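You operate a simulated robot arm through the tools that you are given. There is no shell and no other tool. Be economical: measure what you need, move in short steps, check, and stop when the job is done.

The job below is to be done with a simulated robot arm. You get a single attempt, and the scene is never put back.

JOB
Put things in order on the measuring bench. At the end: the blue tin from the measuring bench stands where the green cup stood; the green cup from the measuring bench stands where the clear jar (marked "MUNG") stood; the brown clod from the measuring bench stands where the blue tin stood; the clear jar from the measuring bench is on the white carton (marked "BULB 1"); whatever was shut is shut again. Leave all else as you found it, and nothing knocked over. Set down upright: jar.

It is judged by the outcome, as a careful person would: the job done as asked, and still so three seconds after it is handed in. It fails if anything else is knocked over, pushed out of place, dropped, spilled or broken.

ROBOT AND FRAMES
A 7-joint arm with a two-finger parallel gripper, fixed in place. Base frame: the origin is at the foot of the arm, x ahead of it, y to its left, z up; the work surface is at about z = 800. Lengths are in mm, angles in degrees, forces in N, time in s.
With the tool pointing down near the work surface it reaches from about 300 to 700 mm from the base axis. Its first joint turns from -66.0 to 66.0 degrees. Payload 1.57 kg.
The tool frame sits at the grasp point between the pads (the TCP): z along the fingers, y along the line on which they close. The tips reach 30 mm beyond it. The gripper opens to 110 mm. The fingers are 24 mm wide and 12 mm thick; the gripper's body (48 by 112 mm) begins 78 mm behind the TCP.
Orientation is told as [roll, pitch, yaw] about the base's x, y, z axes, in that order, counted from this pose: with the fingers straight down and closing along the base's y, the tool's x points along the base's -x, its y along +y and its z along -z.

CONTROLS
- The arm moves only by the tool play_rows. Its argument "plan" is one flat list of numbers, 7 for each row, row after row: the gripper command, from -1 (fully open) to 1 (shut), values between in proportion, then the shift along the base's x, y, z in mm, then the turn, a rotation vector about the base's x, y, z in degrees. In form: [hand, x, y, z, ax, ay, az, hand, x, y, z, ax, ay, az, ...]. A call has 1 to 10 rows; each row is the pose to reach, as a shift and turn from the pose commanded when the call began. Each row takes 0.2 s and may step no farther than 50 mm and 8.6 degrees from the row before; otherwise, or with a gripper value out of range, the whole call is refused. A pose out of reach is approached as far as the arm can. The call stops where the force on the tool passes 40 N (or 10 N more than at its start, if that is more) or the arm is blocked; 0.2 s more then pass. The fingers move at their own pace (about 108 mm/s each) and stop on an object; they squeeze with about 43 N. The grip force told is the motor's: it shows also when the fingers shut on nothing. Time passes only in rows, and 0.2 s behind the last, so rows that repeat a pose let the fingers close. It gives the time, the measured TCP pose, the force on the tool (base axes), the opening and the grip force at its end, in the units of the frame above (readings bear some noise), with the torque about the TCP (base axes, N m) and any sound that the robot's microphone picked up.
- Cameras (640 x 400 px; columns grow to the right, rows downward): "scene" is fixed at [152, -382.1, 1398.7]; the picture's right is [0.78, -0.62, 0.00], its down [-0.40, -0.50, -0.77] and it looks along [0.48, 0.60, -0.64] (base axes); focal length 303 px, centre (320, 200). "wrist" rides on the gripper at [70, 16, -141] in the tool frame; the picture's right is [-0.23, 0.97, 0.00], its down [-0.86, -0.20, -0.48] and it looks along [-0.47, -0.11, 0.88] (tool axes); focal length 222 px, centre (320, 200). There is no depth. A picture from a camera that has moved, and an enlarged one, comes with that camera's place and axes in the base frame and with its lens. The place of the scene camera against the robot may be out by one fixed shift of up to 18 mm in any direction.
- grab_frame(camera): a new picture of that camera. The clock stands still meanwhile.
- enlarge(camera, box): a new picture of the part [left, top, right, bottom] of that camera's present view, enlarged. The clock stands still meanwhile.
- job_done(): hands the job in; it is judged then, once.

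Go step by step. Nothing tells you positions but the pictures and the camera data: compare them with the known pose of the tool, close in by small moves and look again before you grip or let go. The budget is 120 turns and 76 pictures, counting those below and the enlarged ones. Unless the task says otherwise, let go and move clear before handing in, and close with one line.

The tools are called after "Call:" as name(argument=value, ...) on one line, values as JSON. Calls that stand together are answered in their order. play_rows: Moves the arm, as the interface text tells. Its arguments: {"type":"object","properties":{"plan":{"type":"array"}},"required":["plan"]} The other tools are called the same way: grab_frame (camera) takes a picture; enlarge (camera, box) takes an enlarged picture of a part of a camera's view; job_done () hands the job in.

At the start:

```text
time_s: 0.0
ee_pos: [428.3, -50.9, 1194.1]
tool_rot: [0.0, 0.0, 0.0]
contact_force: [0.0, 0.3, -0.2]
moment: [0.0, -0.02, 0.0]
gripper_width: 109.9
finger_force: 0.0
```

scene: 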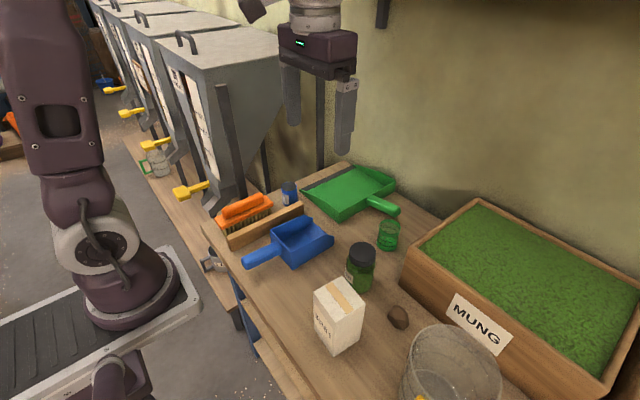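
wrist: 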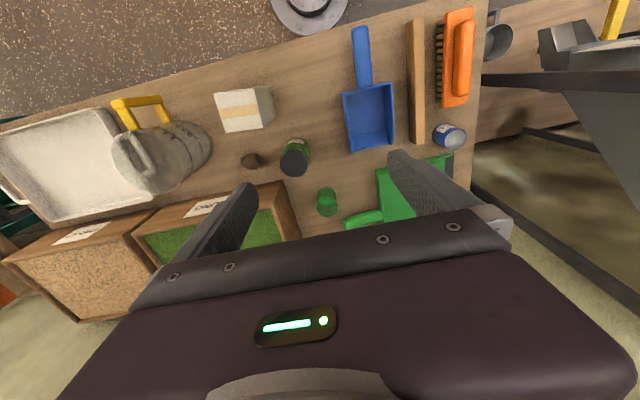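

I see the bench with a green cup, a jar with a dark lid, a white carton, a brown clod, and a blue tin behind the brush. I will look closer before moving.

Call:
enlarge(camera="scene", box=[200, 150, 440, 300])

Call:
enlarge(camera="scene", box=[290, 220, 450, 370])

Call:
enlarge(camera="wrist", box=[200, 60, 480, 235])

```text
2.67 times, centred on (320, 225) of scene
camera zoom: at [152.0, -382.1, 1398.7], right [0.78, -0.62, 0.0], down [-0.4, -0.5, -0.77], along [0.48, 0.6, -0.64], focal length 809 px, centre (320, 133)
```

zoom: 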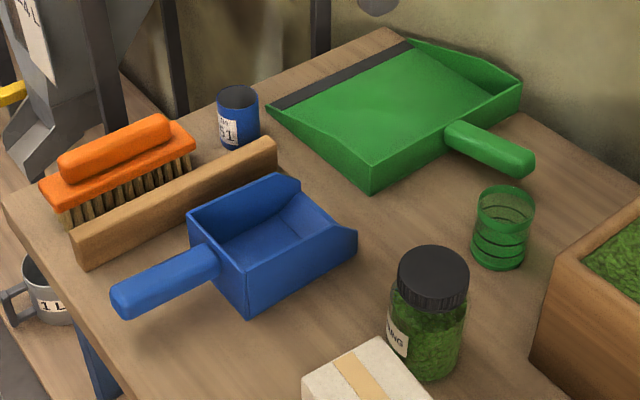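

```text
2.67 times, centred on (370, 295) of scene
camera zoom: at [152.0, -382.1, 1398.7], right [0.78, -0.62, 0.0], down [-0.4, -0.5, -0.77], along [0.48, 0.6, -0.64], focal length 809 px, centre (187, -53)
```

zoom: 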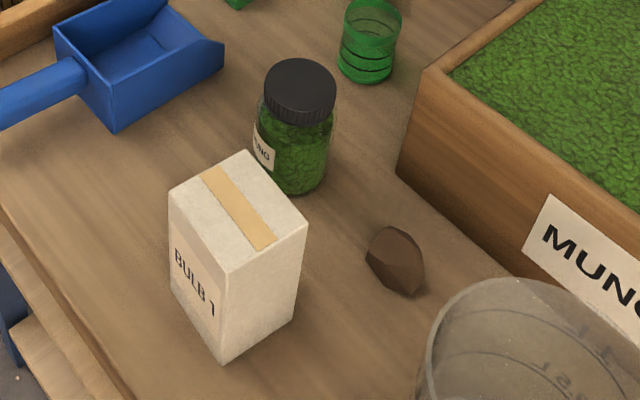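

```text
2.29 times, centred on (340, 148) of wrist
camera zoom: at [358.5, -33.1, 1335.6], right [0.23, 0.97, 0.0], down [0.86, -0.2, 0.48], along [0.47, -0.11, -0.88], focal length 508 px, centre (274, 320)
```

zoom: 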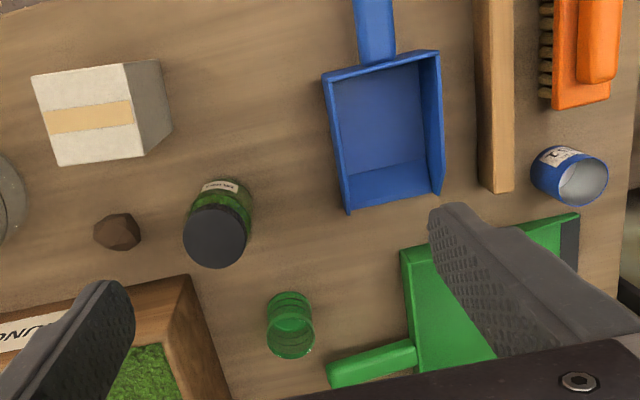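

The jar looks to be near (498,-118) and about 100 tall, the cup near (635,-78), the tin near (540,223), the clod near (493,-236) and the carton near (374,-187). I'll move above the jar and look again.

Call:
play_rows(plan=[-0.6, 14, -13.4, -36, 0, 0, 0, -0.6, 28, -26.8, -72, 0, 0, 0, -0.6, 42, -40.2, -108, 0, 0, 0, -0.6, 56, -53.6, -144, 0, 0, 0, -0.6, 70, -67, -180, 0, 0, 0])

Call:
grab_frame(camera="wrist")

Call:
grab_frame(camera="scene")

```text
time_s: 1.2
ee_pos: [498.7, -119.0, 1013.9]
tool_rot: [0.0, 0.0, 0.1]
contact_force: [-0.2, -0.4, 1.0]
moment: [-0.02, 0.02, -0.02]
gripper_width: 88.2
finger_force: 0.0
```

```text
70 pictures are left
camera wrist: at [427.9, -101.6, 1154.2], right [0.23, 0.97, 0.0], down [0.86, -0.2, 0.48], along [0.47, -0.11, -0.88], focal length 222 px, centre (320, 200)
```

wrist: 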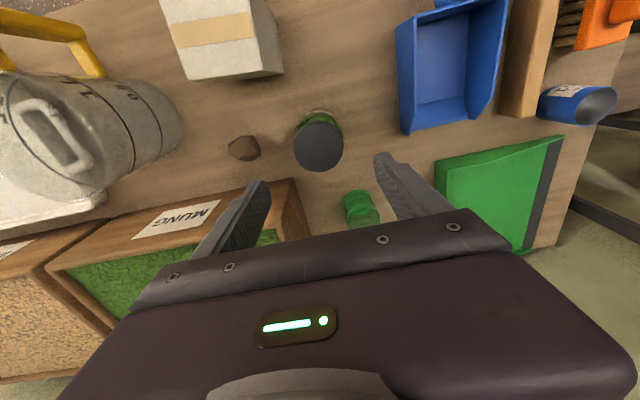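

```text
69 pictures are left
```

scene: 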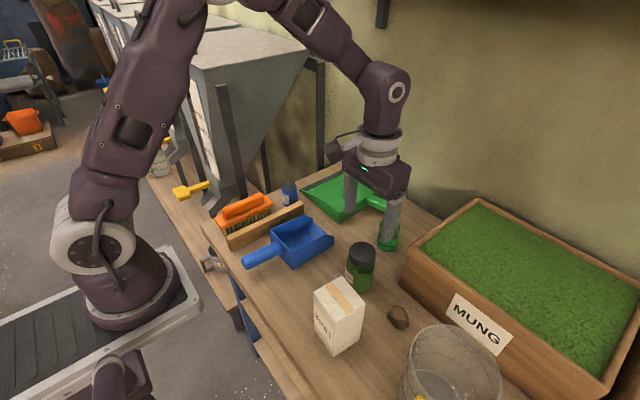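

The jar's centre is about (494,-116), with the top near 910. I'll go lower and check centring.

Call:
play_rows(plan=[-0.6, -2, 1, -30, 0, 0, 0, -0.6, -4, 2.5, -60, 0, 0, 0])

Call:
grab_frame(camera="wrist")

Call:
enlarge(camera="scene", box=[290, 180, 450, 370])

```text
time_s: 1.8
ee_pos: [495.8, -115.4, 954.0]
tool_rot: [0.0, 0.0, 0.1]
contact_force: [0.1, 0.0, -0.2]
moment: [0.01, 0.01, -0.01]
gripper_width: 88.0
finger_force: 0.1
```

```text
68 pictures are left
camera wrist: at [424.7, -98.2, 1095.7], right [0.23, 0.97, 0.0], down [0.85, -0.2, 0.48], along [0.47, -0.11, -0.88], focal length 222 px, centre (320, 200)
```

wrist: 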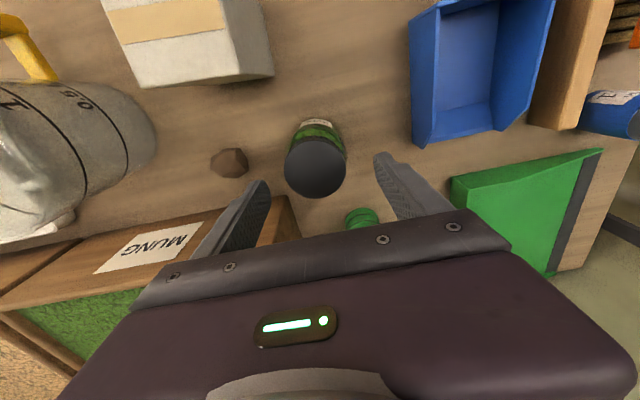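

```text
2.11 times, centred on (370, 275) of scene
camera zoom: at [152.0, -382.1, 1398.7], right [0.78, -0.62, 0.0], down [-0.4, -0.5, -0.77], along [0.48, 0.6, -0.64], focal length 639 px, centre (215, 42)
```

zoom: 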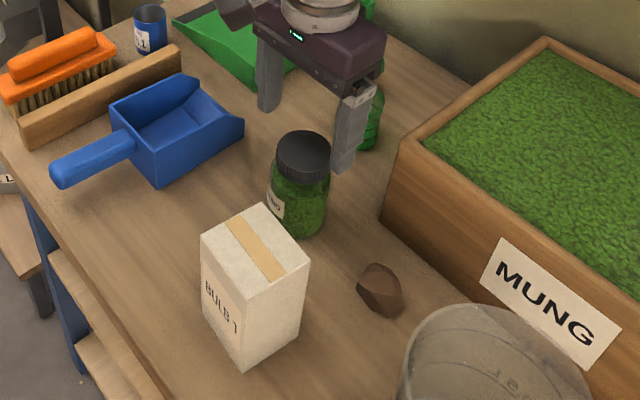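

Triangulation puts the jar axis at about (496,-118) and the lid top near 898. I'll descend around it and close.

Call:
play_rows(plan=[-0.6, 0, -2.5, -30, 0, 0, 0, -0.6, 0, -2.5, -60, 0, 0, 0, -0.6, 0, -2.5, -85, 0, 0, 0, -0.6, 0, -2.5, -100, 0, 0, 0])

Call:
grab_frame(camera="wrist")

```text
time_s: 2.8
ee_pos: [494.5, -117.5, 854.5]
tool_rot: [0.0, 0.1, 0.0]
contact_force: [0.3, 0.3, -0.6]
moment: [-0.01, 0.0, -0.01]
gripper_width: 88.0
finger_force: 0.1
```

```text
66 pictures are left
camera wrist: at [424.6, -99.9, 995.8], right [0.23, 0.97, 0.0], down [0.86, -0.2, 0.48], along [0.47, -0.11, -0.88], focal length 222 px, centre (320, 200)
```

wrist: 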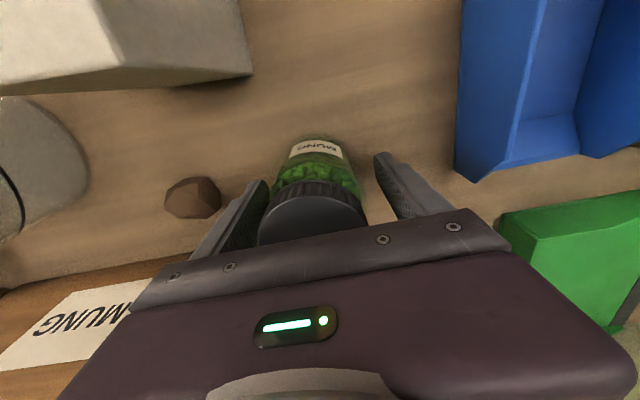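

The jar sits between the fingers. I'll close on it.

Call:
play_rows(plan=[0, 0, 0, 0, 0, 0, 0, 0.3, 0, 0, 0, 0, 0, 0, 0.3, 0, 0, 0, 0, 0, 0])

```text
time_s: 3.6
ee_pos: [495.1, -118.1, 855.3]
tool_rot: [0.0, 0.0, -0.1]
contact_force: [0.3, -0.4, -0.1]
moment: [0.04, -0.01, 0.0]
gripper_width: 65.3
finger_force: 43.3
```

Gripped at 65 mm wide; the jar spot is recorded as about (496,-118). Lifting now.

Call:
play_rows(plan=[0.4, 0, 0, 15, 0, 0, 0, 0.4, 0, 0, 50, 0, 0, 0, 0.4, 0, 0, 95, 0, 0, 0, 0.4, 0, 0, 140, 0, 0, 0, 0.4, 0, 0, 165, 0, 0, 0])

Call:
grab_frame(camera="wrist")

Call:
enlarge(camera="scene", box=[290, 180, 450, 370])

```text
time_s: 4.8
ee_pos: [495.1, -116.2, 1018.9]
tool_rot: [0.0, 0.0, 0.0]
contact_force: [0.0, -0.5, -4.1]
moment: [-0.01, 0.04, 0.03]
gripper_width: 65.4
finger_force: 42.6
```

```text
65 pictures are left
camera wrist: at [424.1, -99.0, 1160.4], right [0.23, 0.97, 0.0], down [0.86, -0.2, 0.48], along [0.47, -0.11, -0.88], focal length 222 px, centre (320, 200)
```

wrist: 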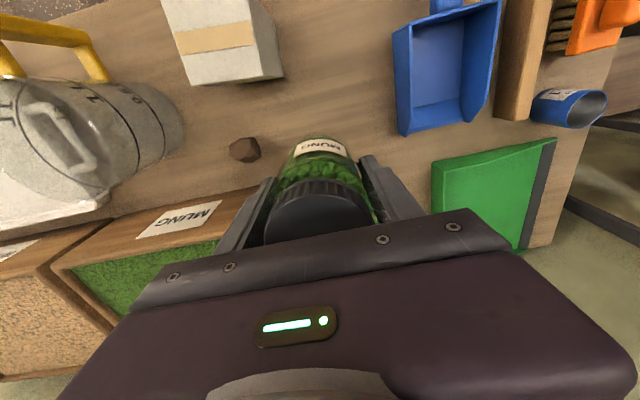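

```text
2.11 times, centred on (370, 275) of scene
camera zoom: at [152.1, -382.1, 1398.7], right [0.78, -0.62, 0.0], down [-0.4, -0.5, -0.77], along [0.48, 0.6, -0.64], focal length 639 px, centre (215, 42)
```

zoom: 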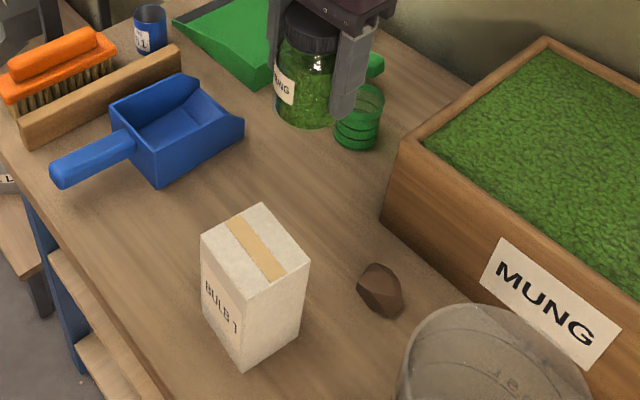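

The jar hangs securely, and the carton's top is around z≈902, centred near (375,-187). I'll move partway and measure the carton top more exactly.

Call:
play_rows(plan=[0.4, -15, -35, 0, 0, 0, 0, 0.4, -30, -70, 0, 0, 0, 0, 0.4, -30, -70, 0, 0, 0, 0])

Call:
enlarge(camera="wrist", box=[200, 0, 440, 150])

```text
time_s: 5.6
ee_pos: [464.0, -186.3, 1018.6]
tool_rot: [0.1, 0.0, 0.0]
contact_force: [-1.1, -0.2, -4.5]
moment: [0.02, -0.04, 0.01]
gripper_width: 65.3
finger_force: 42.8
```

```text
2.67 times, centred on (320, 75) of wrist
camera zoom: at [394.4, -169.5, 1159.4], right [0.23, 0.97, 0.0], down [0.86, -0.2, 0.48], along [0.47, -0.11, -0.88], focal length 592 px, centre (320, 533)
```

zoom: 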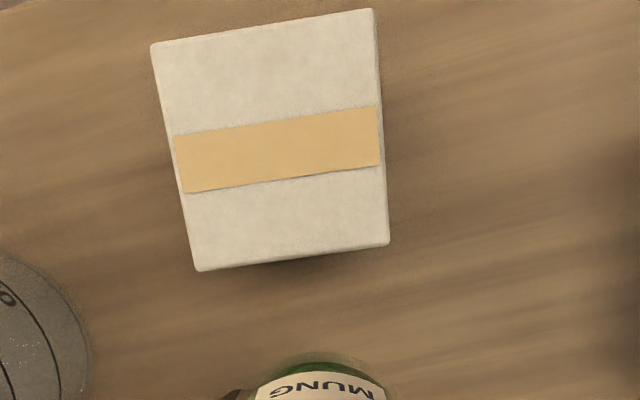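

Combining two views gives the carton top centre at about (374,-180), z≈920. I'll move above it at the current height.

Call:
play_rows(plan=[0.4, -30, 2, 0, 0, 0, 0, 0.4, -60, 4, 0, 0, 0, 0, 0.4, -91, 6.3, 0, 0, 0, 0, 0.4, -91, 6.3, -15, 0, 0, 0])

Call:
grab_frame(camera="wrist")

Call:
enlarge(camera="scene", box=[260, 200, 420, 370])

```text
time_s: 6.6
ee_pos: [373.7, -183.1, 1003.8]
tool_rot: [0.0, 0.0, 0.0]
contact_force: [0.8, 1.0, -4.1]
moment: [-0.02, 0.0, 0.01]
gripper_width: 65.3
finger_force: 42.6
```

```text
62 pictures are left
camera wrist: at [304.7, -164.5, 1145.1], right [0.23, 0.97, 0.0], down [0.86, -0.2, 0.48], along [0.47, -0.11, -0.88], focal length 222 px, centre (320, 200)
```

wrist: 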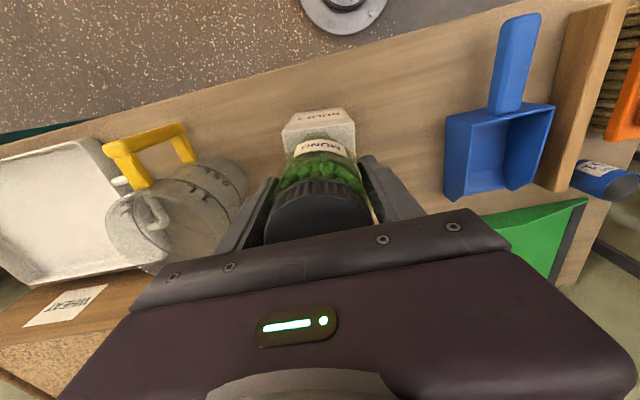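

```text
2.35 times, centred on (340, 285) of scene
camera zoom: at [152.0, -382.1, 1398.7], right [0.78, -0.62, 0.0], down [-0.4, -0.5, -0.77], along [0.48, 0.6, -0.64], focal length 714 px, centre (273, 0)
```

zoom: 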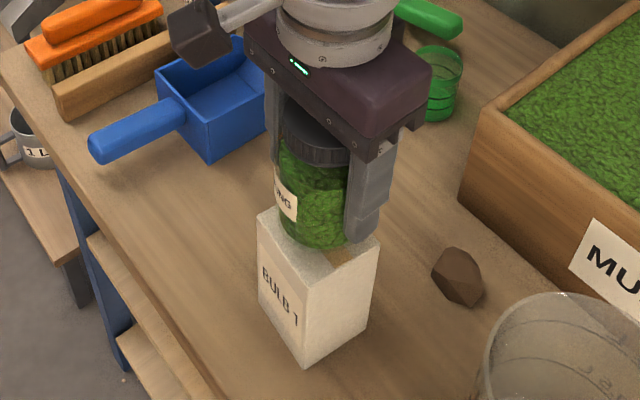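

Well aligned. I'll lower toward the carton top and check again before contact.

Call:
play_rows(plan=[0.4, 0, 1.6, -8, 0, 0, 0, 0.4, 0, 1.6, -16, 0, 0, 0, 0.4, 0, 1.6, -20, 0, 0, 0])

Call:
enlarge(camera="wrist", box=[240, 80, 400, 240])

Call:
enlarge(camera="scene", box=[300, 220, 400, 320])

```text
time_s: 7.4
ee_pos: [374.4, -179.9, 983.7]
tool_rot: [0.0, -0.2, -0.1]
contact_force: [-1.4, 2.7, 28.7]
moment: [0.37, 0.29, -0.04]
gripper_width: 65.4
finger_force: 42.9
```

```text
2.50 times, centred on (320, 160) of wrist
camera zoom: at [304.1, -162.6, 1125.4], right [0.23, 0.97, 0.0], down [0.85, -0.2, 0.48], along [0.47, -0.11, -0.88], focal length 555 px, centre (320, 300)
```

zoom: 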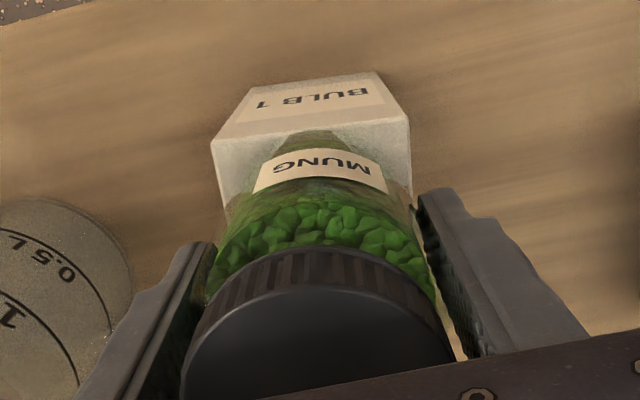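

```text
4.00 times, centred on (350, 270) of scene
camera zoom: at [151.6, -381.8, 1398.8], right [0.78, -0.62, 0.0], down [-0.4, -0.5, -0.77], along [0.48, 0.6, -0.64], focal length 1214 px, centre (200, -80)
```

zoom: 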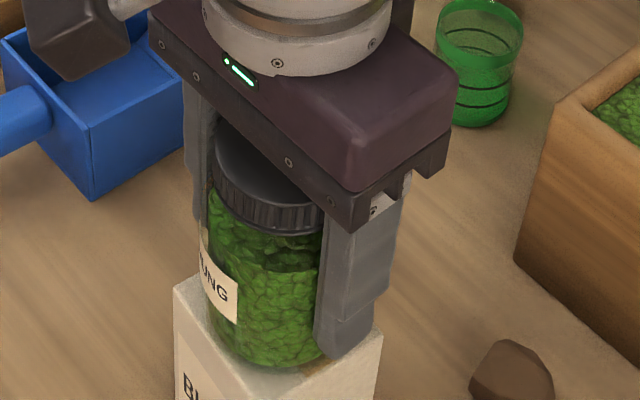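

The jar touched the carton top at TCP z≈984, and the centre agrees within a millimetre or two of (375,-180). I'll ease the pressure off and then open gently.

Call:
play_rows(plan=[0.4, 0.5, 0, 0.7, 0, 0, 0, 0.4, 0.5, 0, 0.7, 0, 0, 0])

```text
time_s: 8.0
ee_pos: [373.9, -178.7, 984.7]
tool_rot: [0.0, -0.2, 0.0]
contact_force: [2.1, -0.9, 16.2]
moment: [-0.02, -0.12, 0.01]
gripper_width: 65.3
finger_force: 43.2
```

Call:
play_rows(plan=[0.4, 0, 0, 0.8, 0, 0, 0, -0.25, 0, 0, 0.8, 0, 0, 0, -0.55, 0, 0, 0.8, 0, 0, 0, -0.55, 0, 0, 0.8, 0, 0, 0])

Call:
enlarge(camera="scene", box=[290, 200, 410, 350])

Call:
enlarge(camera="wrist", box=[220, 80, 420, 240])

```text
time_s: 9.0
ee_pos: [374.5, -179.0, 985.6]
tool_rot: [0.0, 0.0, 0.1]
contact_force: [-0.3, 0.5, 0.3]
moment: [0.03, 0.01, 0.01]
gripper_width: 85.2
finger_force: 0.0
```

```text
2.67 times, centred on (350, 275) of scene
camera zoom: at [152.0, -382.1, 1398.7], right [0.78, -0.62, 0.0], down [-0.4, -0.5, -0.77], along [0.48, 0.6, -0.64], focal length 809 px, centre (240, 0)
```

zoom: 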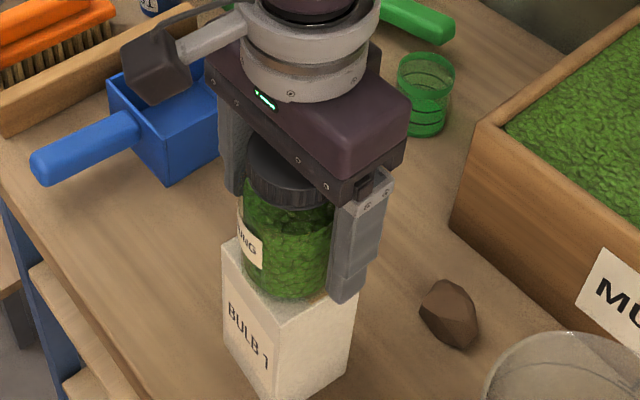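

```text
2.50 times, centred on (320, 160) of wrist
camera zoom: at [304.0, -162.6, 1126.7], right [0.23, 0.97, 0.0], down [0.86, -0.2, 0.48], along [0.47, -0.11, -0.88], focal length 555 px, centre (320, 300)
```

zoom: 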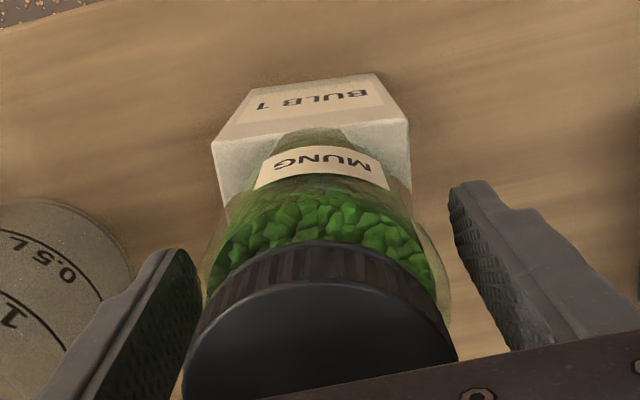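

The jar stands free on the carton. I'll lift straight up and head over to the cup.

Call:
play_rows(plan=[-0.55, 0, 0, 40, 0, 0, 0, -0.55, 0, 0, 80, 0, 0, 0, -0.55, 0, 0, 115, 0, 0, 0, -0.55, 40, 15, 115, 0, 0, 0, -0.55, 80, 30, 115, 0, 0, 0, -0.55, 120, 45, 115, 0, 0, 0, -0.55, 160, 60, 115, 0, 0, 0, -0.55, 200, 75, 90, 0, 0, 0, -0.55, 235, 90, 60, 0, 0, 0, -0.55, 255, 100, 20, 0, 0, 0])

Call:
grab_frame(camera="wrist")

Call:
grab_frame(camera="scene")

```text
time_s: 11.2
ee_pos: [633.1, -77.4, 1006.2]
tool_rot: [-0.1, 0.0, 0.0]
contact_force: [0.0, 0.5, 0.5]
moment: [-0.01, 0.02, -0.01]
gripper_width: 85.4
finger_force: 0.0
```

```text
56 pictures are left
camera wrist: at [562.4, -60.6, 1146.7], right [0.23, 0.97, 0.0], down [0.85, -0.2, 0.48], along [0.47, -0.11, -0.88], focal length 222 px, centre (320, 200)
```

wrist: 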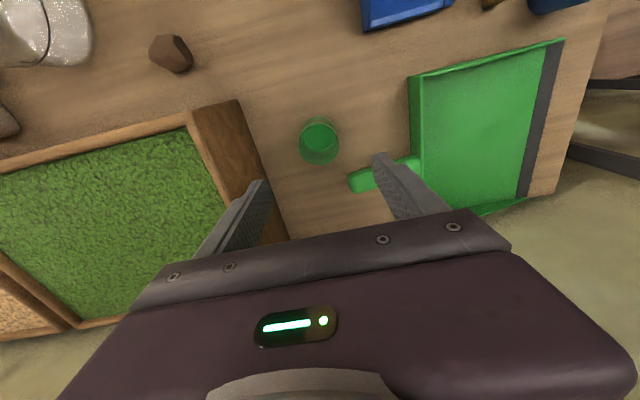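

```text
55 pictures are left
```

scene: 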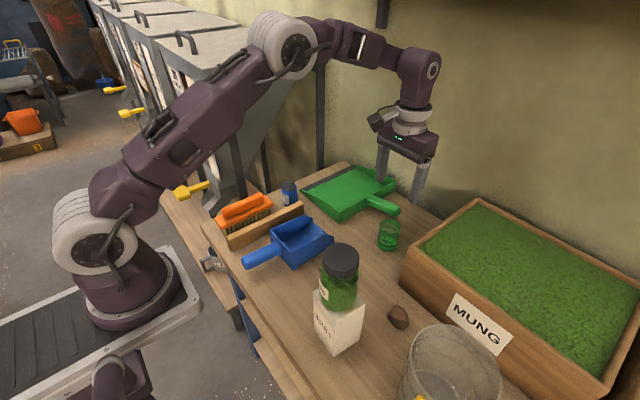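

The jar is safe on the carton. I'll measure the cup and its neighbours (dustpan handle, seed-box wall) closely.

Call:
enlarge(camera="wrist", box=[230, 90, 430, 215])

```text
3.20 times, centred on (330, 152) of wrist
camera zoom: at [562.4, -60.6, 1146.7], right [0.23, 0.97, 0.0], down [0.85, -0.2, 0.48], along [0.47, -0.11, -0.88], focal length 711 px, centre (288, 352)
```

zoom: 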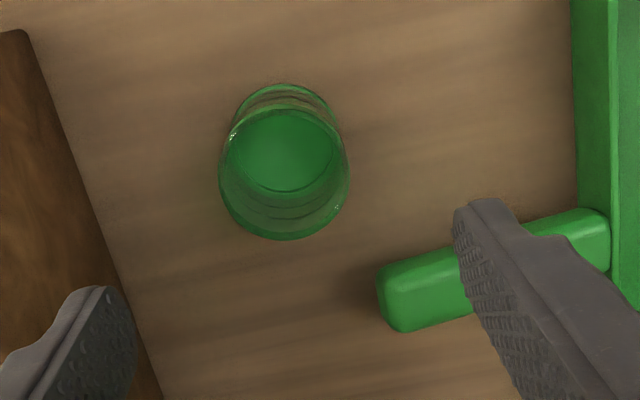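

The cup axis is at about (633,-77), ~70 tall, with a clear gap to wall and handle. I'll descend partway and confirm.

Call:
play_rows(plan=[-0.3, 0, 0, -40, 0, 0, 0, -0.3, 0, 0, -80, 0, 0, 0, -0.3, 0, 0, -100, 0, 0, 0, -0.3, 0, 0, -100, 0, 0, 0])

Call:
grab_frame(camera="wrist")

```text
time_s: 12.2
ee_pos: [629.2, -76.8, 907.3]
tool_rot: [0.0, -0.1, 0.0]
contact_force: [-0.2, 0.0, -0.6]
moment: [-0.01, -0.03, 0.0]
gripper_width: 71.5
finger_force: 0.1
```

```text
53 pictures are left
camera wrist: at [559.2, -60.4, 1048.1], right [0.23, 0.97, 0.0], down [0.86, -0.2, 0.48], along [0.47, -0.11, -0.88], focal length 222 px, centre (320, 200)
```

wrist: 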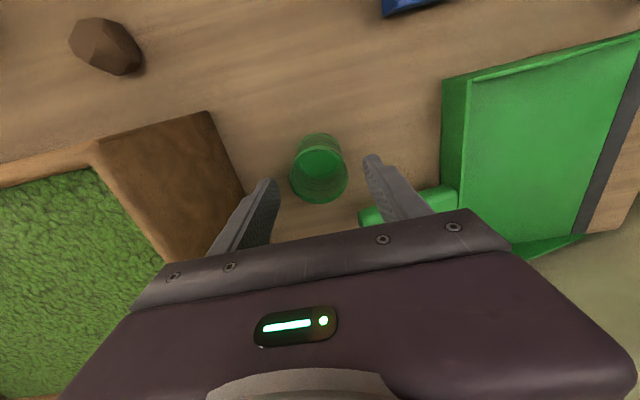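

The cup is centred in y and needs about +4 in x. I'll descend and close.

Call:
play_rows(plan=[-0.3, 4, -0.5, -30, 0, 0, 0, -0.3, 4, -0.5, -60, 0, 0, 0, -0.3, 4, -0.5, -69, 0, 0, 0, -0.3, 4, -0.5, -69, 0, 0, 0])

Call:
grab_frame(camera="wrist")

```text
time_s: 13.2
ee_pos: [632.8, -78.8, 838.2]
tool_rot: [0.0, 0.0, 0.0]
contact_force: [0.2, 0.1, -0.5]
moment: [0.01, -0.01, -0.01]
gripper_width: 71.5
finger_force: 0.0
```

```text
52 pictures are left
camera wrist: at [563.1, -62.3, 978.5], right [0.23, 0.97, 0.0], down [0.85, -0.2, 0.48], along [0.47, -0.11, -0.88], focal length 222 px, centre (320, 200)
```

wrist: 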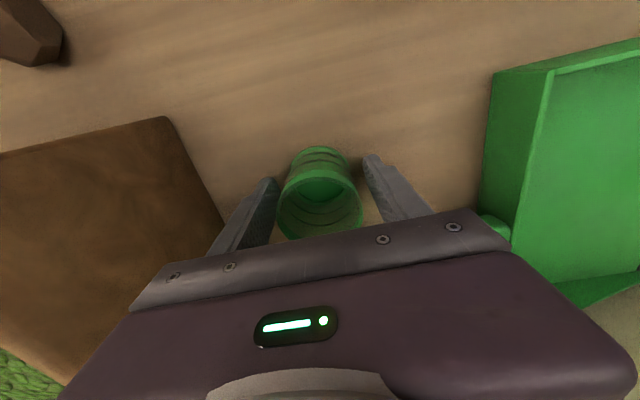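

Call:
play_rows(plan=[0.1, 0, 1, 0, 0, 0, 0, 0.4, 0, 1, 0, 0, 0, 0, 0.4, 0, 1, 0, 0, 0, 0])

Call:
enlarge(camera="wrist", box=[220, 110, 420, 250])

```text
time_s: 14.0
ee_pos: [632.2, -77.6, 837.9]
tool_rot: [0.0, 0.0, 0.0]
contact_force: [0.0, -0.8, -0.2]
moment: [0.0, 0.0, -0.02]
gripper_width: 50.5
finger_force: 42.6
```

```text
2.86 times, centred on (320, 180) of wrist
camera zoom: at [563.0, -61.3, 978.7], right [0.23, 0.97, 0.0], down [0.86, -0.2, 0.48], along [0.47, -0.11, -0.88], focal length 635 px, centre (320, 257)
```

zoom: 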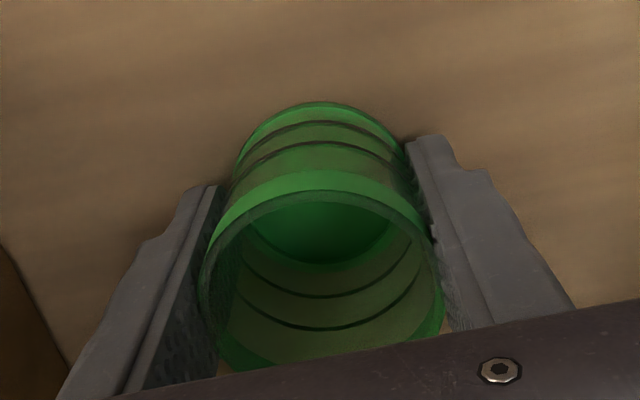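

Cup gripped (50 mm wide), its spot at about (634,-77). I'll lift and carry it to the jar's old spot at (496,-118).

Call:
play_rows(plan=[0.5, 0, 0, 20, 0, 0, 0, 0.5, 0, 0, 60, 0, 0, 0, 0.5, 0, 0, 90, 0, 0, 0, 0.5, -35, -10, 90, 0, 0, 0, 0.5, -70, -20, 90, 0, 0, 0, 0.5, -105, -30, 90, 0, 0, 0, 0.5, -137, -40, 90, 0, 0, 0, 0.5, -137, -40, 60, 0, 0, 0, 0.5, -137, -40, 40, 0, 0, 0, 0.5, -137, -40, 40, 0, 0, 0])

Call:
enlarge(camera="scene", box=[290, 180, 450, 330])

```text
time_s: 16.2
ee_pos: [494.4, -120.4, 876.8]
tool_rot: [0.0, 0.0, 0.1]
contact_force: [0.3, -0.6, -0.6]
moment: [-0.02, -0.02, 0.0]
gripper_width: 50.2
finger_force: 43.1
```

```text
2.67 times, centred on (370, 255) of scene
camera zoom: at [152.0, -382.1, 1398.7], right [0.78, -0.62, 0.0], down [-0.4, -0.5, -0.77], along [0.48, 0.6, -0.64], focal length 809 px, centre (187, 53)
```

zoom: 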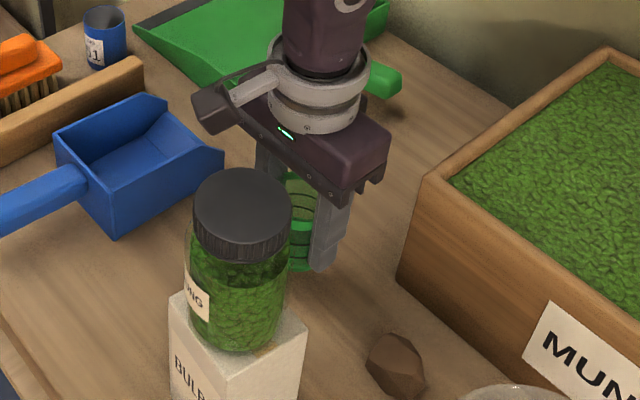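

The cup hangs over the spot, clear of the jar. I'll lower it.

Call:
play_rows(plan=[0.5, 0.7, 2, -15, 0, 0, 0, 0.5, 0.7, 2, -30, 0, 0, 0, 0.5, 0.7, 2, -36, 0, 0, 0, 0.5, 0.7, 2, -38.5, 0, 0, 0, 0.5, 0.7, 2, -38.5, 0, 0, 0])

```text
time_s: 17.4
ee_pos: [496.2, -118.1, 839.4]
tool_rot: [-0.1, 0.0, 0.0]
contact_force: [0.4, 0.5, 12.2]
moment: [0.21, 0.02, -0.11]
gripper_width: 49.8
finger_force: 43.4
```

Contact at table height. Releasing and rising straight up.

Call:
play_rows(plan=[0.5, 0, 0, 0.6, 0, 0, 0, -0.1, 0, 0, 0.6, 0, 0, 0, -0.35, 0, 0, 0.6, 0, 0, 0, -0.35, 0, 0, 0.6, 0, 0, 0, -0.35, 0, 0, 40, 0, 0, 0, -0.35, 0, 0, 85, 0, 0, 0, -0.35, 0, 0, 130, 0, 0, 0, -0.35, 0, 0, 160, 0, 0, 0])

Call:
grab_frame(camera="wrist")

Call:
grab_frame(camera="scene")

```text
time_s: 19.2
ee_pos: [495.5, -116.1, 999.3]
tool_rot: [0.0, -0.1, -0.1]
contact_force: [0.3, 0.9, 0.0]
moment: [0.0, 0.0, -0.03]
gripper_width: 73.9
finger_force: 0.1
```

```text
49 pictures are left
camera wrist: at [425.5, -98.4, 1140.0], right [0.23, 0.97, 0.0], down [0.86, -0.2, 0.48], along [0.47, -0.11, -0.88], focal length 222 px, centre (320, 200)
```

wrist: 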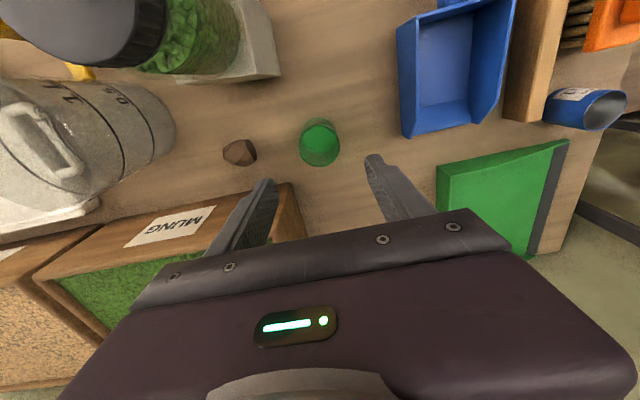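

```text
48 pictures are left
```

scene: 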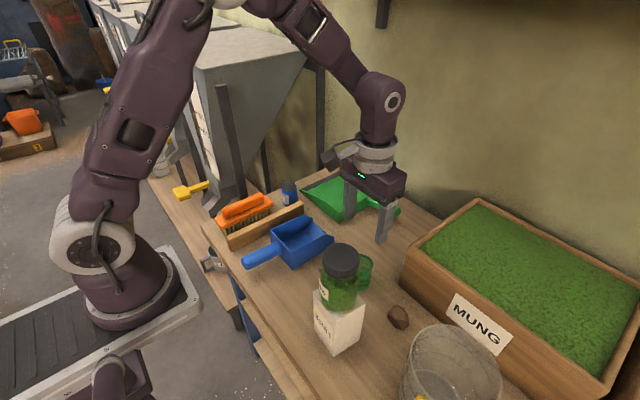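

The cup stands at the jar's old spot. Next the tin: I'll approach in stages to check clearance from the hopper legs.

Call:
play_rows(plan=[-0.35, 0, 40, 0, 0, 0, 0, -0.35, 0, 80, 0, 0, 0, 0, -0.35, 0, 120, 0, 0, 0, 0, -0.35, 0, 160, 0, 0, 0, 0, -0.35, 0, 200, 0, 0, 0, 0, -0.35, 0, 240, 0, 0, 0, 0, -0.35, 0, 240, 0, 0, 0, 0])

Call:
grab_frame(camera="wrist")

Call:
grab_frame(camera="scene")

```text
time_s: 20.8
ee_pos: [495.2, 123.7, 995.9]
tool_rot: [-0.1, 0.1, 0.1]
contact_force: [0.4, 0.7, -0.4]
moment: [0.0, -0.01, 0.0]
gripper_width: 74.5
finger_force: 0.0
```

```text
47 pictures are left
camera wrist: at [425.9, 141.4, 1138.3], right [0.23, 0.97, 0.0], down [0.86, -0.2, 0.48], along [0.47, -0.11, -0.88], focal length 222 px, centre (320, 200)
```

wrist: 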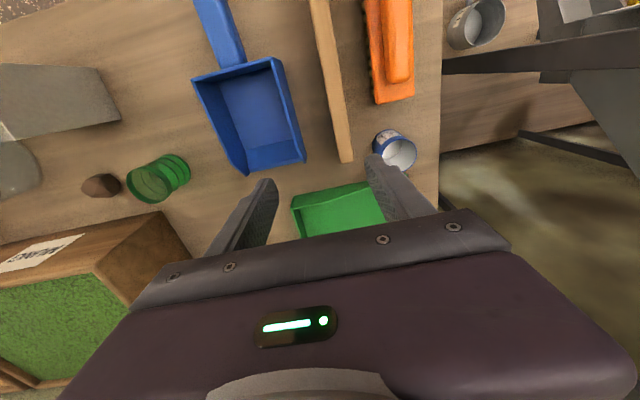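

```text
46 pictures are left
```

scene: 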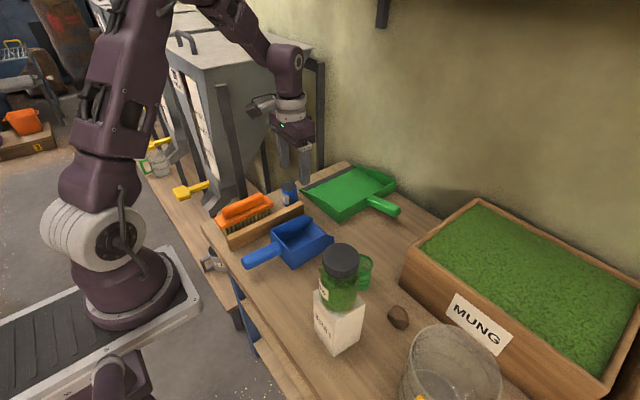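

The tin is near (537,224), with plank, brush and dustpan clear of a grip along y, and the hopper post about y=300. I'll move over the tin.

Call:
play_rows(plan=[-0.35, 14, 33, 0, 0, 0, 0, -0.35, 28, 66, 0, 0, 0, 0, -0.35, 42, 97, 0, 0, 0, 0, -0.35, 42, 97, -30, 0, 0, 0, -0.35, 42, 97, -55, 0, 0, 0, -0.35, 42, 97, -55, 0, 0, 0])

Call:
grab_frame(camera="wrist")

Call:
enlarge(camera="scene", box=[190, 50, 430, 250])

```text
time_s: 22.2
ee_pos: [536.9, 219.9, 943.3]
tool_rot: [0.0, 0.0, 0.0]
contact_force: [-0.6, -0.4, -0.1]
moment: [0.01, -0.01, 0.0]
gripper_width: 74.3
finger_force: 0.0
```

```text
45 pictures are left
camera wrist: at [467.1, 236.9, 1084.9], right [0.23, 0.97, 0.0], down [0.86, -0.2, 0.48], along [0.47, -0.11, -0.88], focal length 222 px, centre (320, 200)
```

wrist: 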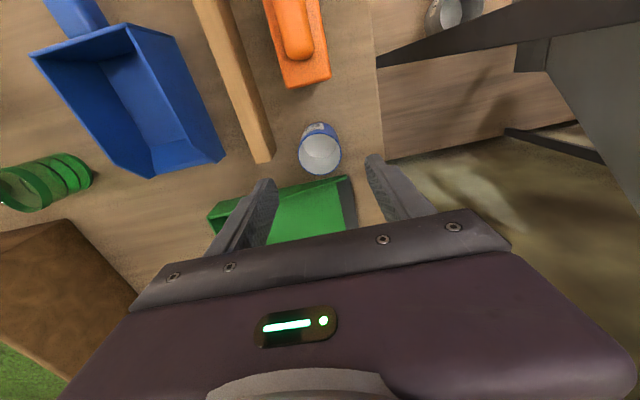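

```text
2.00 times, centred on (310, 150) of scene
camera zoom: at [152.0, -382.1, 1398.7], right [0.78, -0.62, 0.0], down [-0.4, -0.5, -0.77], along [0.48, 0.6, -0.64], focal length 607 px, centre (340, 300)
```

zoom: 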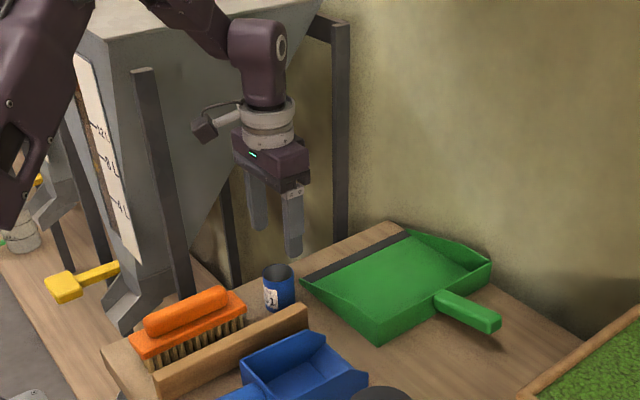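

The tin axis is about (536.5,221.5), ~55 tall. I'll descend around it.

Call:
play_rows(plan=[-0.35, 0, 1.5, -40, 0, 0, 0, -0.35, 0, 1.5, -80, 0, 0, 0, -0.35, 0, 1.5, -107, 0, 0, 0, -0.35, 0, 1.5, -107, 0, 0, 0])

Call:
grab_frame(camera="wrist")

Call:
enlarge(camera="scene", box=[190, 50, 430, 250])

```text
time_s: 23.2
ee_pos: [539.7, 222.5, 836.7]
tool_rot: [0.0, 0.1, -0.1]
contact_force: [-0.5, 0.5, 0.4]
moment: [0.01, 0.04, 0.02]
gripper_width: 74.3
finger_force: 0.1
```

```text
43 pictures are left
camera wrist: at [468.4, 239.5, 978.3], right [0.23, 0.97, 0.0], down [0.85, -0.2, 0.48], along [0.47, -0.11, -0.88], focal length 222 px, centre (320, 200)
```

wrist: 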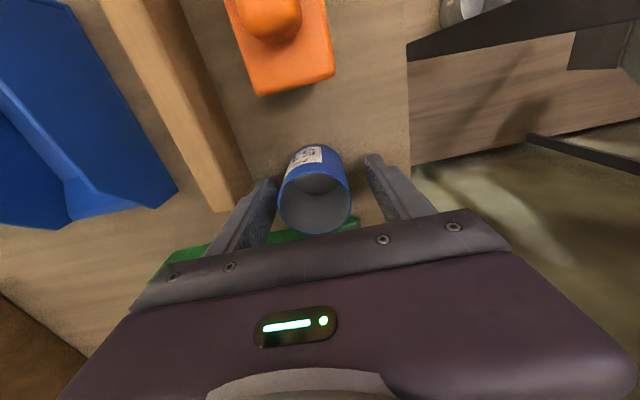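

```text
2.00 times, centred on (310, 150) of scene
camera zoom: at [152.0, -382.1, 1398.7], right [0.78, -0.62, 0.0], down [-0.4, -0.5, -0.77], along [0.48, 0.6, -0.64], focal length 607 px, centre (340, 300)
```

zoom: 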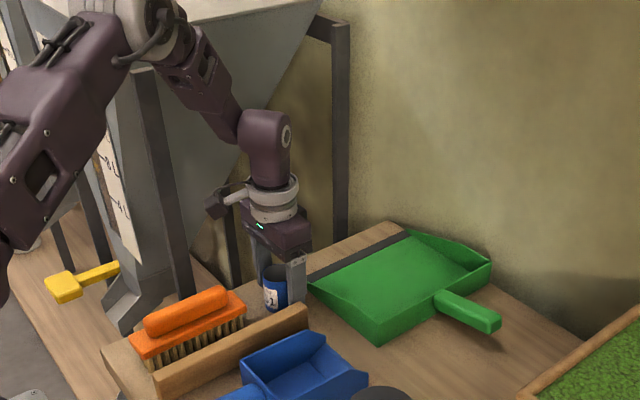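

The tin is between the fingers. Closing.

Call:
play_rows(plan=[0, 0, 1, 0, 0, 0, 0, 0.3, 0, 1, 0, 0, 0, 0, 0.5, 0, 1, 0, 0, 0, 0, 0.5, 0, 1, 0, 0, 0, 0])

Call:
enlarge(camera="wrist", box=[220, 110, 420, 250])

```text
time_s: 24.2
ee_pos: [539.1, 224.2, 836.8]
tool_rot: [0.1, 0.0, 0.0]
contact_force: [-0.9, -0.5, 0.0]
moment: [0.01, 0.02, -0.03]
gripper_width: 42.7
finger_force: 43.0
```

```text
2.86 times, centred on (320, 180) of wrist
camera zoom: at [468.5, 240.2, 978.0], right [0.23, 0.97, 0.0], down [0.86, -0.2, 0.48], along [0.47, -0.11, -0.88], focal length 635 px, centre (320, 257)
```

zoom: 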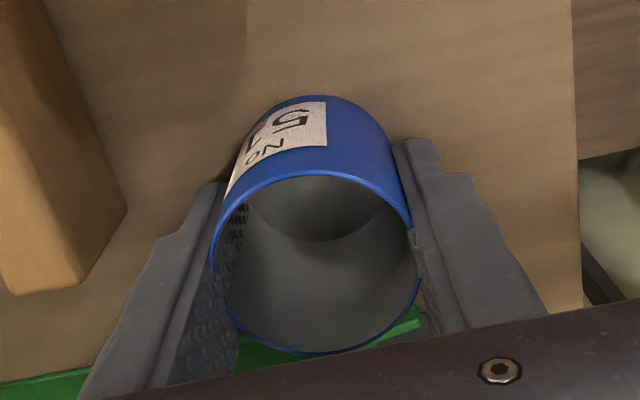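

Tin gripped (43 mm); its spot is about (535,223). I'll lift it over the dustpan and take it to the cup's old spot.

Call:
play_rows(plan=[0.6, 0, 0, 20, 0, 0, 0, 0.6, 0, 0, 60, 0, 0, 0, 0.6, 0, 0, 105, 0, 0, 0, 0.6, 14, -43, 120, 0, 0, 0, 0.6, 28, -86, 120, 0, 0, 0, 0.6, 42, -129, 120, 0, 0, 0, 0.6, 56, -172, 120, 0, 0, 0, 0.6, 70, -215, 120, 0, 0, 0, 0.6, 84, -258, 120, 0, 0, 0, 0.6, 99.5, -300, 120, 0, 0, 0])

Call:
grab_frame(camera="wrist")

Call:
enlarge(camera="scene", box=[290, 130, 450, 280])

```text
time_s: 26.4
ee_pos: [636.1, -77.4, 958.7]
tool_rot: [0.0, 0.0, 0.0]
contact_force: [0.2, 0.0, 0.3]
moment: [0.02, 0.01, 0.04]
gripper_width: 41.6
finger_force: 43.0
```

```text
40 pictures are left
camera wrist: at [566.3, -59.7, 1098.8], right [0.23, 0.97, 0.0], down [0.86, -0.2, 0.48], along [0.47, -0.11, -0.88], focal length 222 px, centre (320, 200)
```

wrist: 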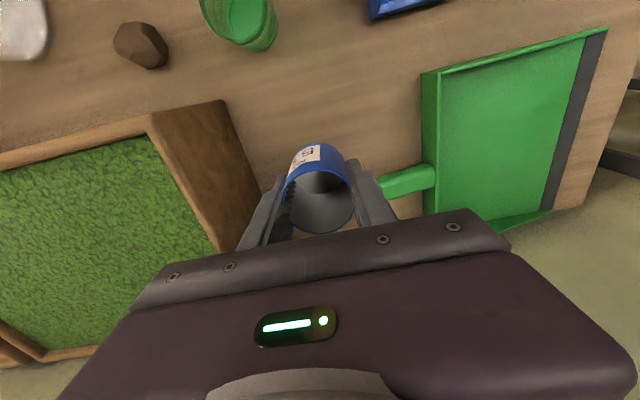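

```text
2.67 times, centred on (370, 205) of scene
camera zoom: at [152.0, -382.1, 1398.7], right [0.78, -0.62, 0.0], down [-0.4, -0.5, -0.77], along [0.48, 0.6, -0.64], focal length 809 px, centre (187, 187)
```

zoom: 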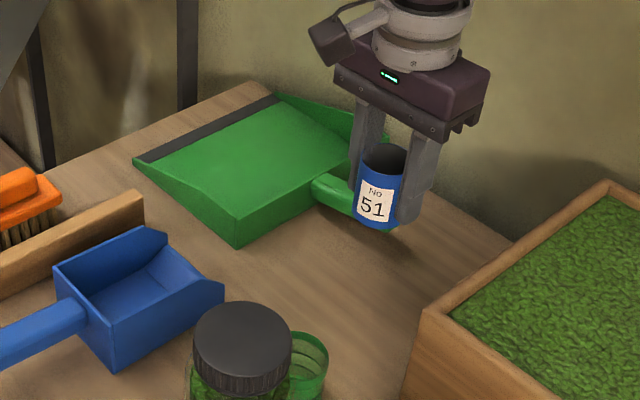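

Lowering the tin onto the cup's old spot, stopping just above the table to check the position.

Call:
play_rows(plan=[0.6, 2, 0, -40, 0, 0, 0, 0.6, 2, 0, -80, 0, 0, 0, 0.6, 2, 0, -112, 0, 0, 0, 0.6, 2, 0, -112, 0, 0, 0])

Call:
enlarge(camera="scene", box=[290, 130, 450, 280])

Call:
grab_frame(camera="wrist")

```text
time_s: 27.4
ee_pos: [639.2, -76.6, 843.5]
tool_rot: [0.0, 0.0, 0.0]
contact_force: [0.3, -0.1, 1.3]
moment: [0.0, 0.01, 0.03]
gripper_width: 41.5
finger_force: 42.7
```

```text
2.67 times, centred on (370, 205) of scene
camera zoom: at [152.0, -382.1, 1398.7], right [0.78, -0.62, 0.0], down [-0.4, -0.5, -0.77], along [0.48, 0.6, -0.64], focal length 809 px, centre (187, 187)
```

zoom: 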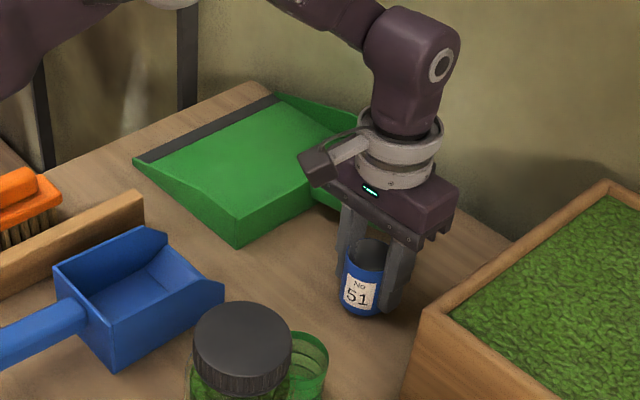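

```text
37 pictures are left
camera wrist: at [569.2, -59.8, 984.5], right [0.23, 0.97, 0.0], down [0.85, -0.2, 0.48], along [0.47, -0.11, -0.88], focal length 222 px, centre (320, 200)
```

wrist: 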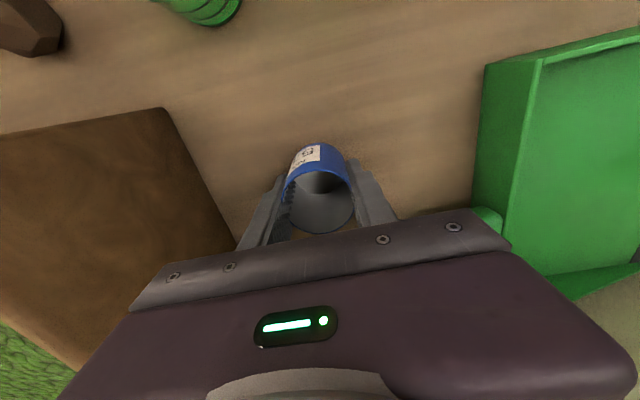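

The scene view matches the cup's original pixel position. Final lowering.

Call:
play_rows(plan=[0.6, -0.5, -0.5, -4, 0, 0, 0, 0.6, -0.5, -0.5, -6.5, 0, 0, 0, 0.6, -0.5, -0.5, -6.5, 0, 0, 0])

```text
time_s: 28.2
ee_pos: [638.6, -78.1, 836.9]
tool_rot: [0.0, 0.1, 0.0]
contact_force: [0.0, -0.5, -0.4]
moment: [-0.01, 0.01, -0.01]
gripper_width: 41.6
finger_force: 43.4
```

Call:
play_rows(plan=[0.6, 0, 0, -1, 0, 0, 0, 0.6, 0, 0, -1, 0, 0, 0])

```text
time_s: 28.8
ee_pos: [638.9, -77.5, 837.9]
tool_rot: [0.0, 0.0, 0.0]
contact_force: [-2.4, -0.7, 7.3]
moment: [-0.03, 0.08, 0.01]
gripper_width: 41.4
finger_force: 42.7
```

The tin touches the table. Releasing and rising.

Call:
play_rows(plan=[0.6, 0, 0, 0.4, 0, 0, 0, 0.1, 0, 0, 0.4, 0, 0, 0, -0.25, 0, 0, 0.4, 0, 0, 0, -0.25, 0, 0, 0.4, 0, 0, 0, -0.25, 0, 0, 40, 0, 0, 0, -0.25, 0, 0, 85, 0, 0, 0, -0.25, 0, 0, 130, 0, 0, 0, -0.25, 0, 0, 170, 0, 0, 0])

Call:
grab_frame(camera="wrist")

Call:
grab_frame(camera="scene")

```text
time_s: 30.6
ee_pos: [642.4, -79.6, 1008.5]
tool_rot: [0.0, 0.0, 0.0]
contact_force: [0.2, 0.2, 0.4]
moment: [-0.03, 0.01, -0.03]
gripper_width: 68.7
finger_force: 0.0
```

```text
36 pictures are left
camera wrist: at [571.3, -61.0, 1149.7], right [0.23, 0.97, 0.0], down [0.86, -0.2, 0.48], along [0.47, -0.11, -0.88], focal length 222 px, centre (320, 200)
```

wrist: 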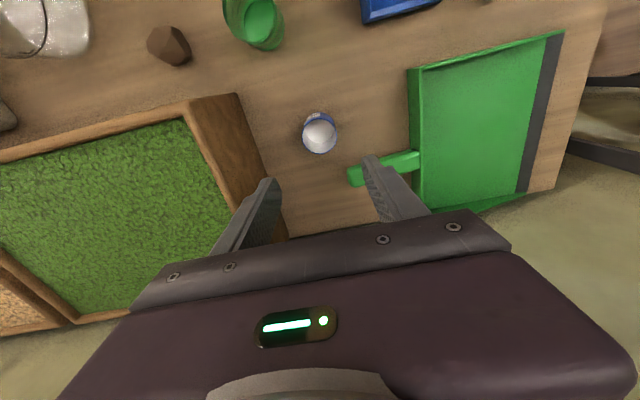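

```text
35 pictures are left
```

scene: 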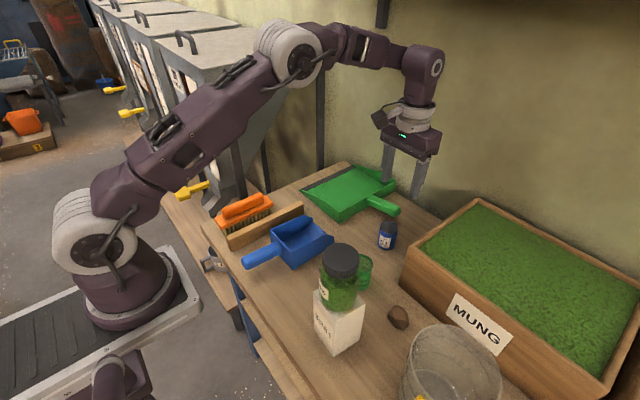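

Tin stands on the cup's spot. The clod is near (493,-236), close to the jar-topped carton, so I'll turn the gripper -45° to keep the camera arm away from the jar, staying high.

Call:
play_rows(plan=[-0.35, -25, -26, 0, 0, 0, -7.5, -0.35, -50, -52, 5, 0, 0, -15, -0.35, -75, -78, 10, 0, 0, -22.5, -0.35, -100, -104, 15, 0, 0, -30, -0.35, -125, -130, 20, 0, 0, -37.5, -0.35, -149, -157, 20, 0, 0, -45, -0.35, -149, -157, 20, 0, 0, -45])

Call:
grab_frame(camera="wrist")

Call:
grab_frame(camera="scene")

```text
time_s: 32.2
ee_pos: [488.4, -234.8, 1028.4]
tool_rot: [0.0, 0.0, -45.1]
contact_force: [0.1, 0.8, 0.4]
moment: [-0.02, 0.01, 0.03]
gripper_width: 74.0
finger_force: 0.0
```

```text
34 pictures are left
camera wrist: at [450.9, -172.9, 1169.7], right [0.85, 0.53, 0.0], down [0.46, -0.75, 0.48], along [0.25, -0.41, -0.88], focal length 222 px, centre (320, 200)
```

wrist: 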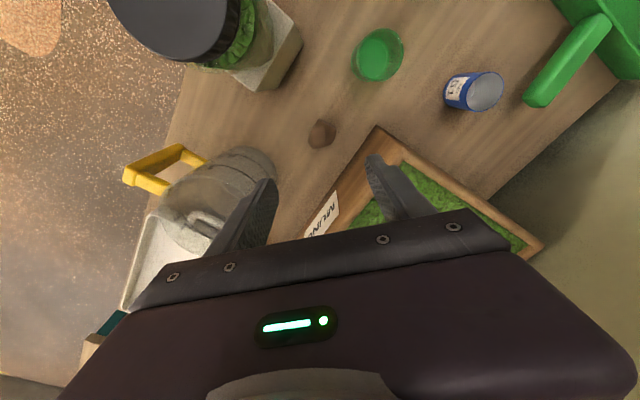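

```text
33 pictures are left
```

scene: 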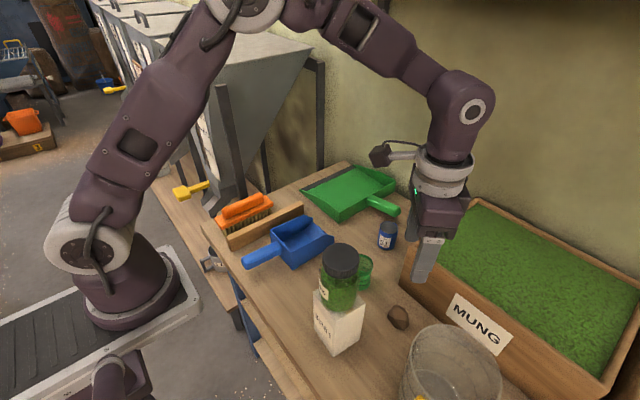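

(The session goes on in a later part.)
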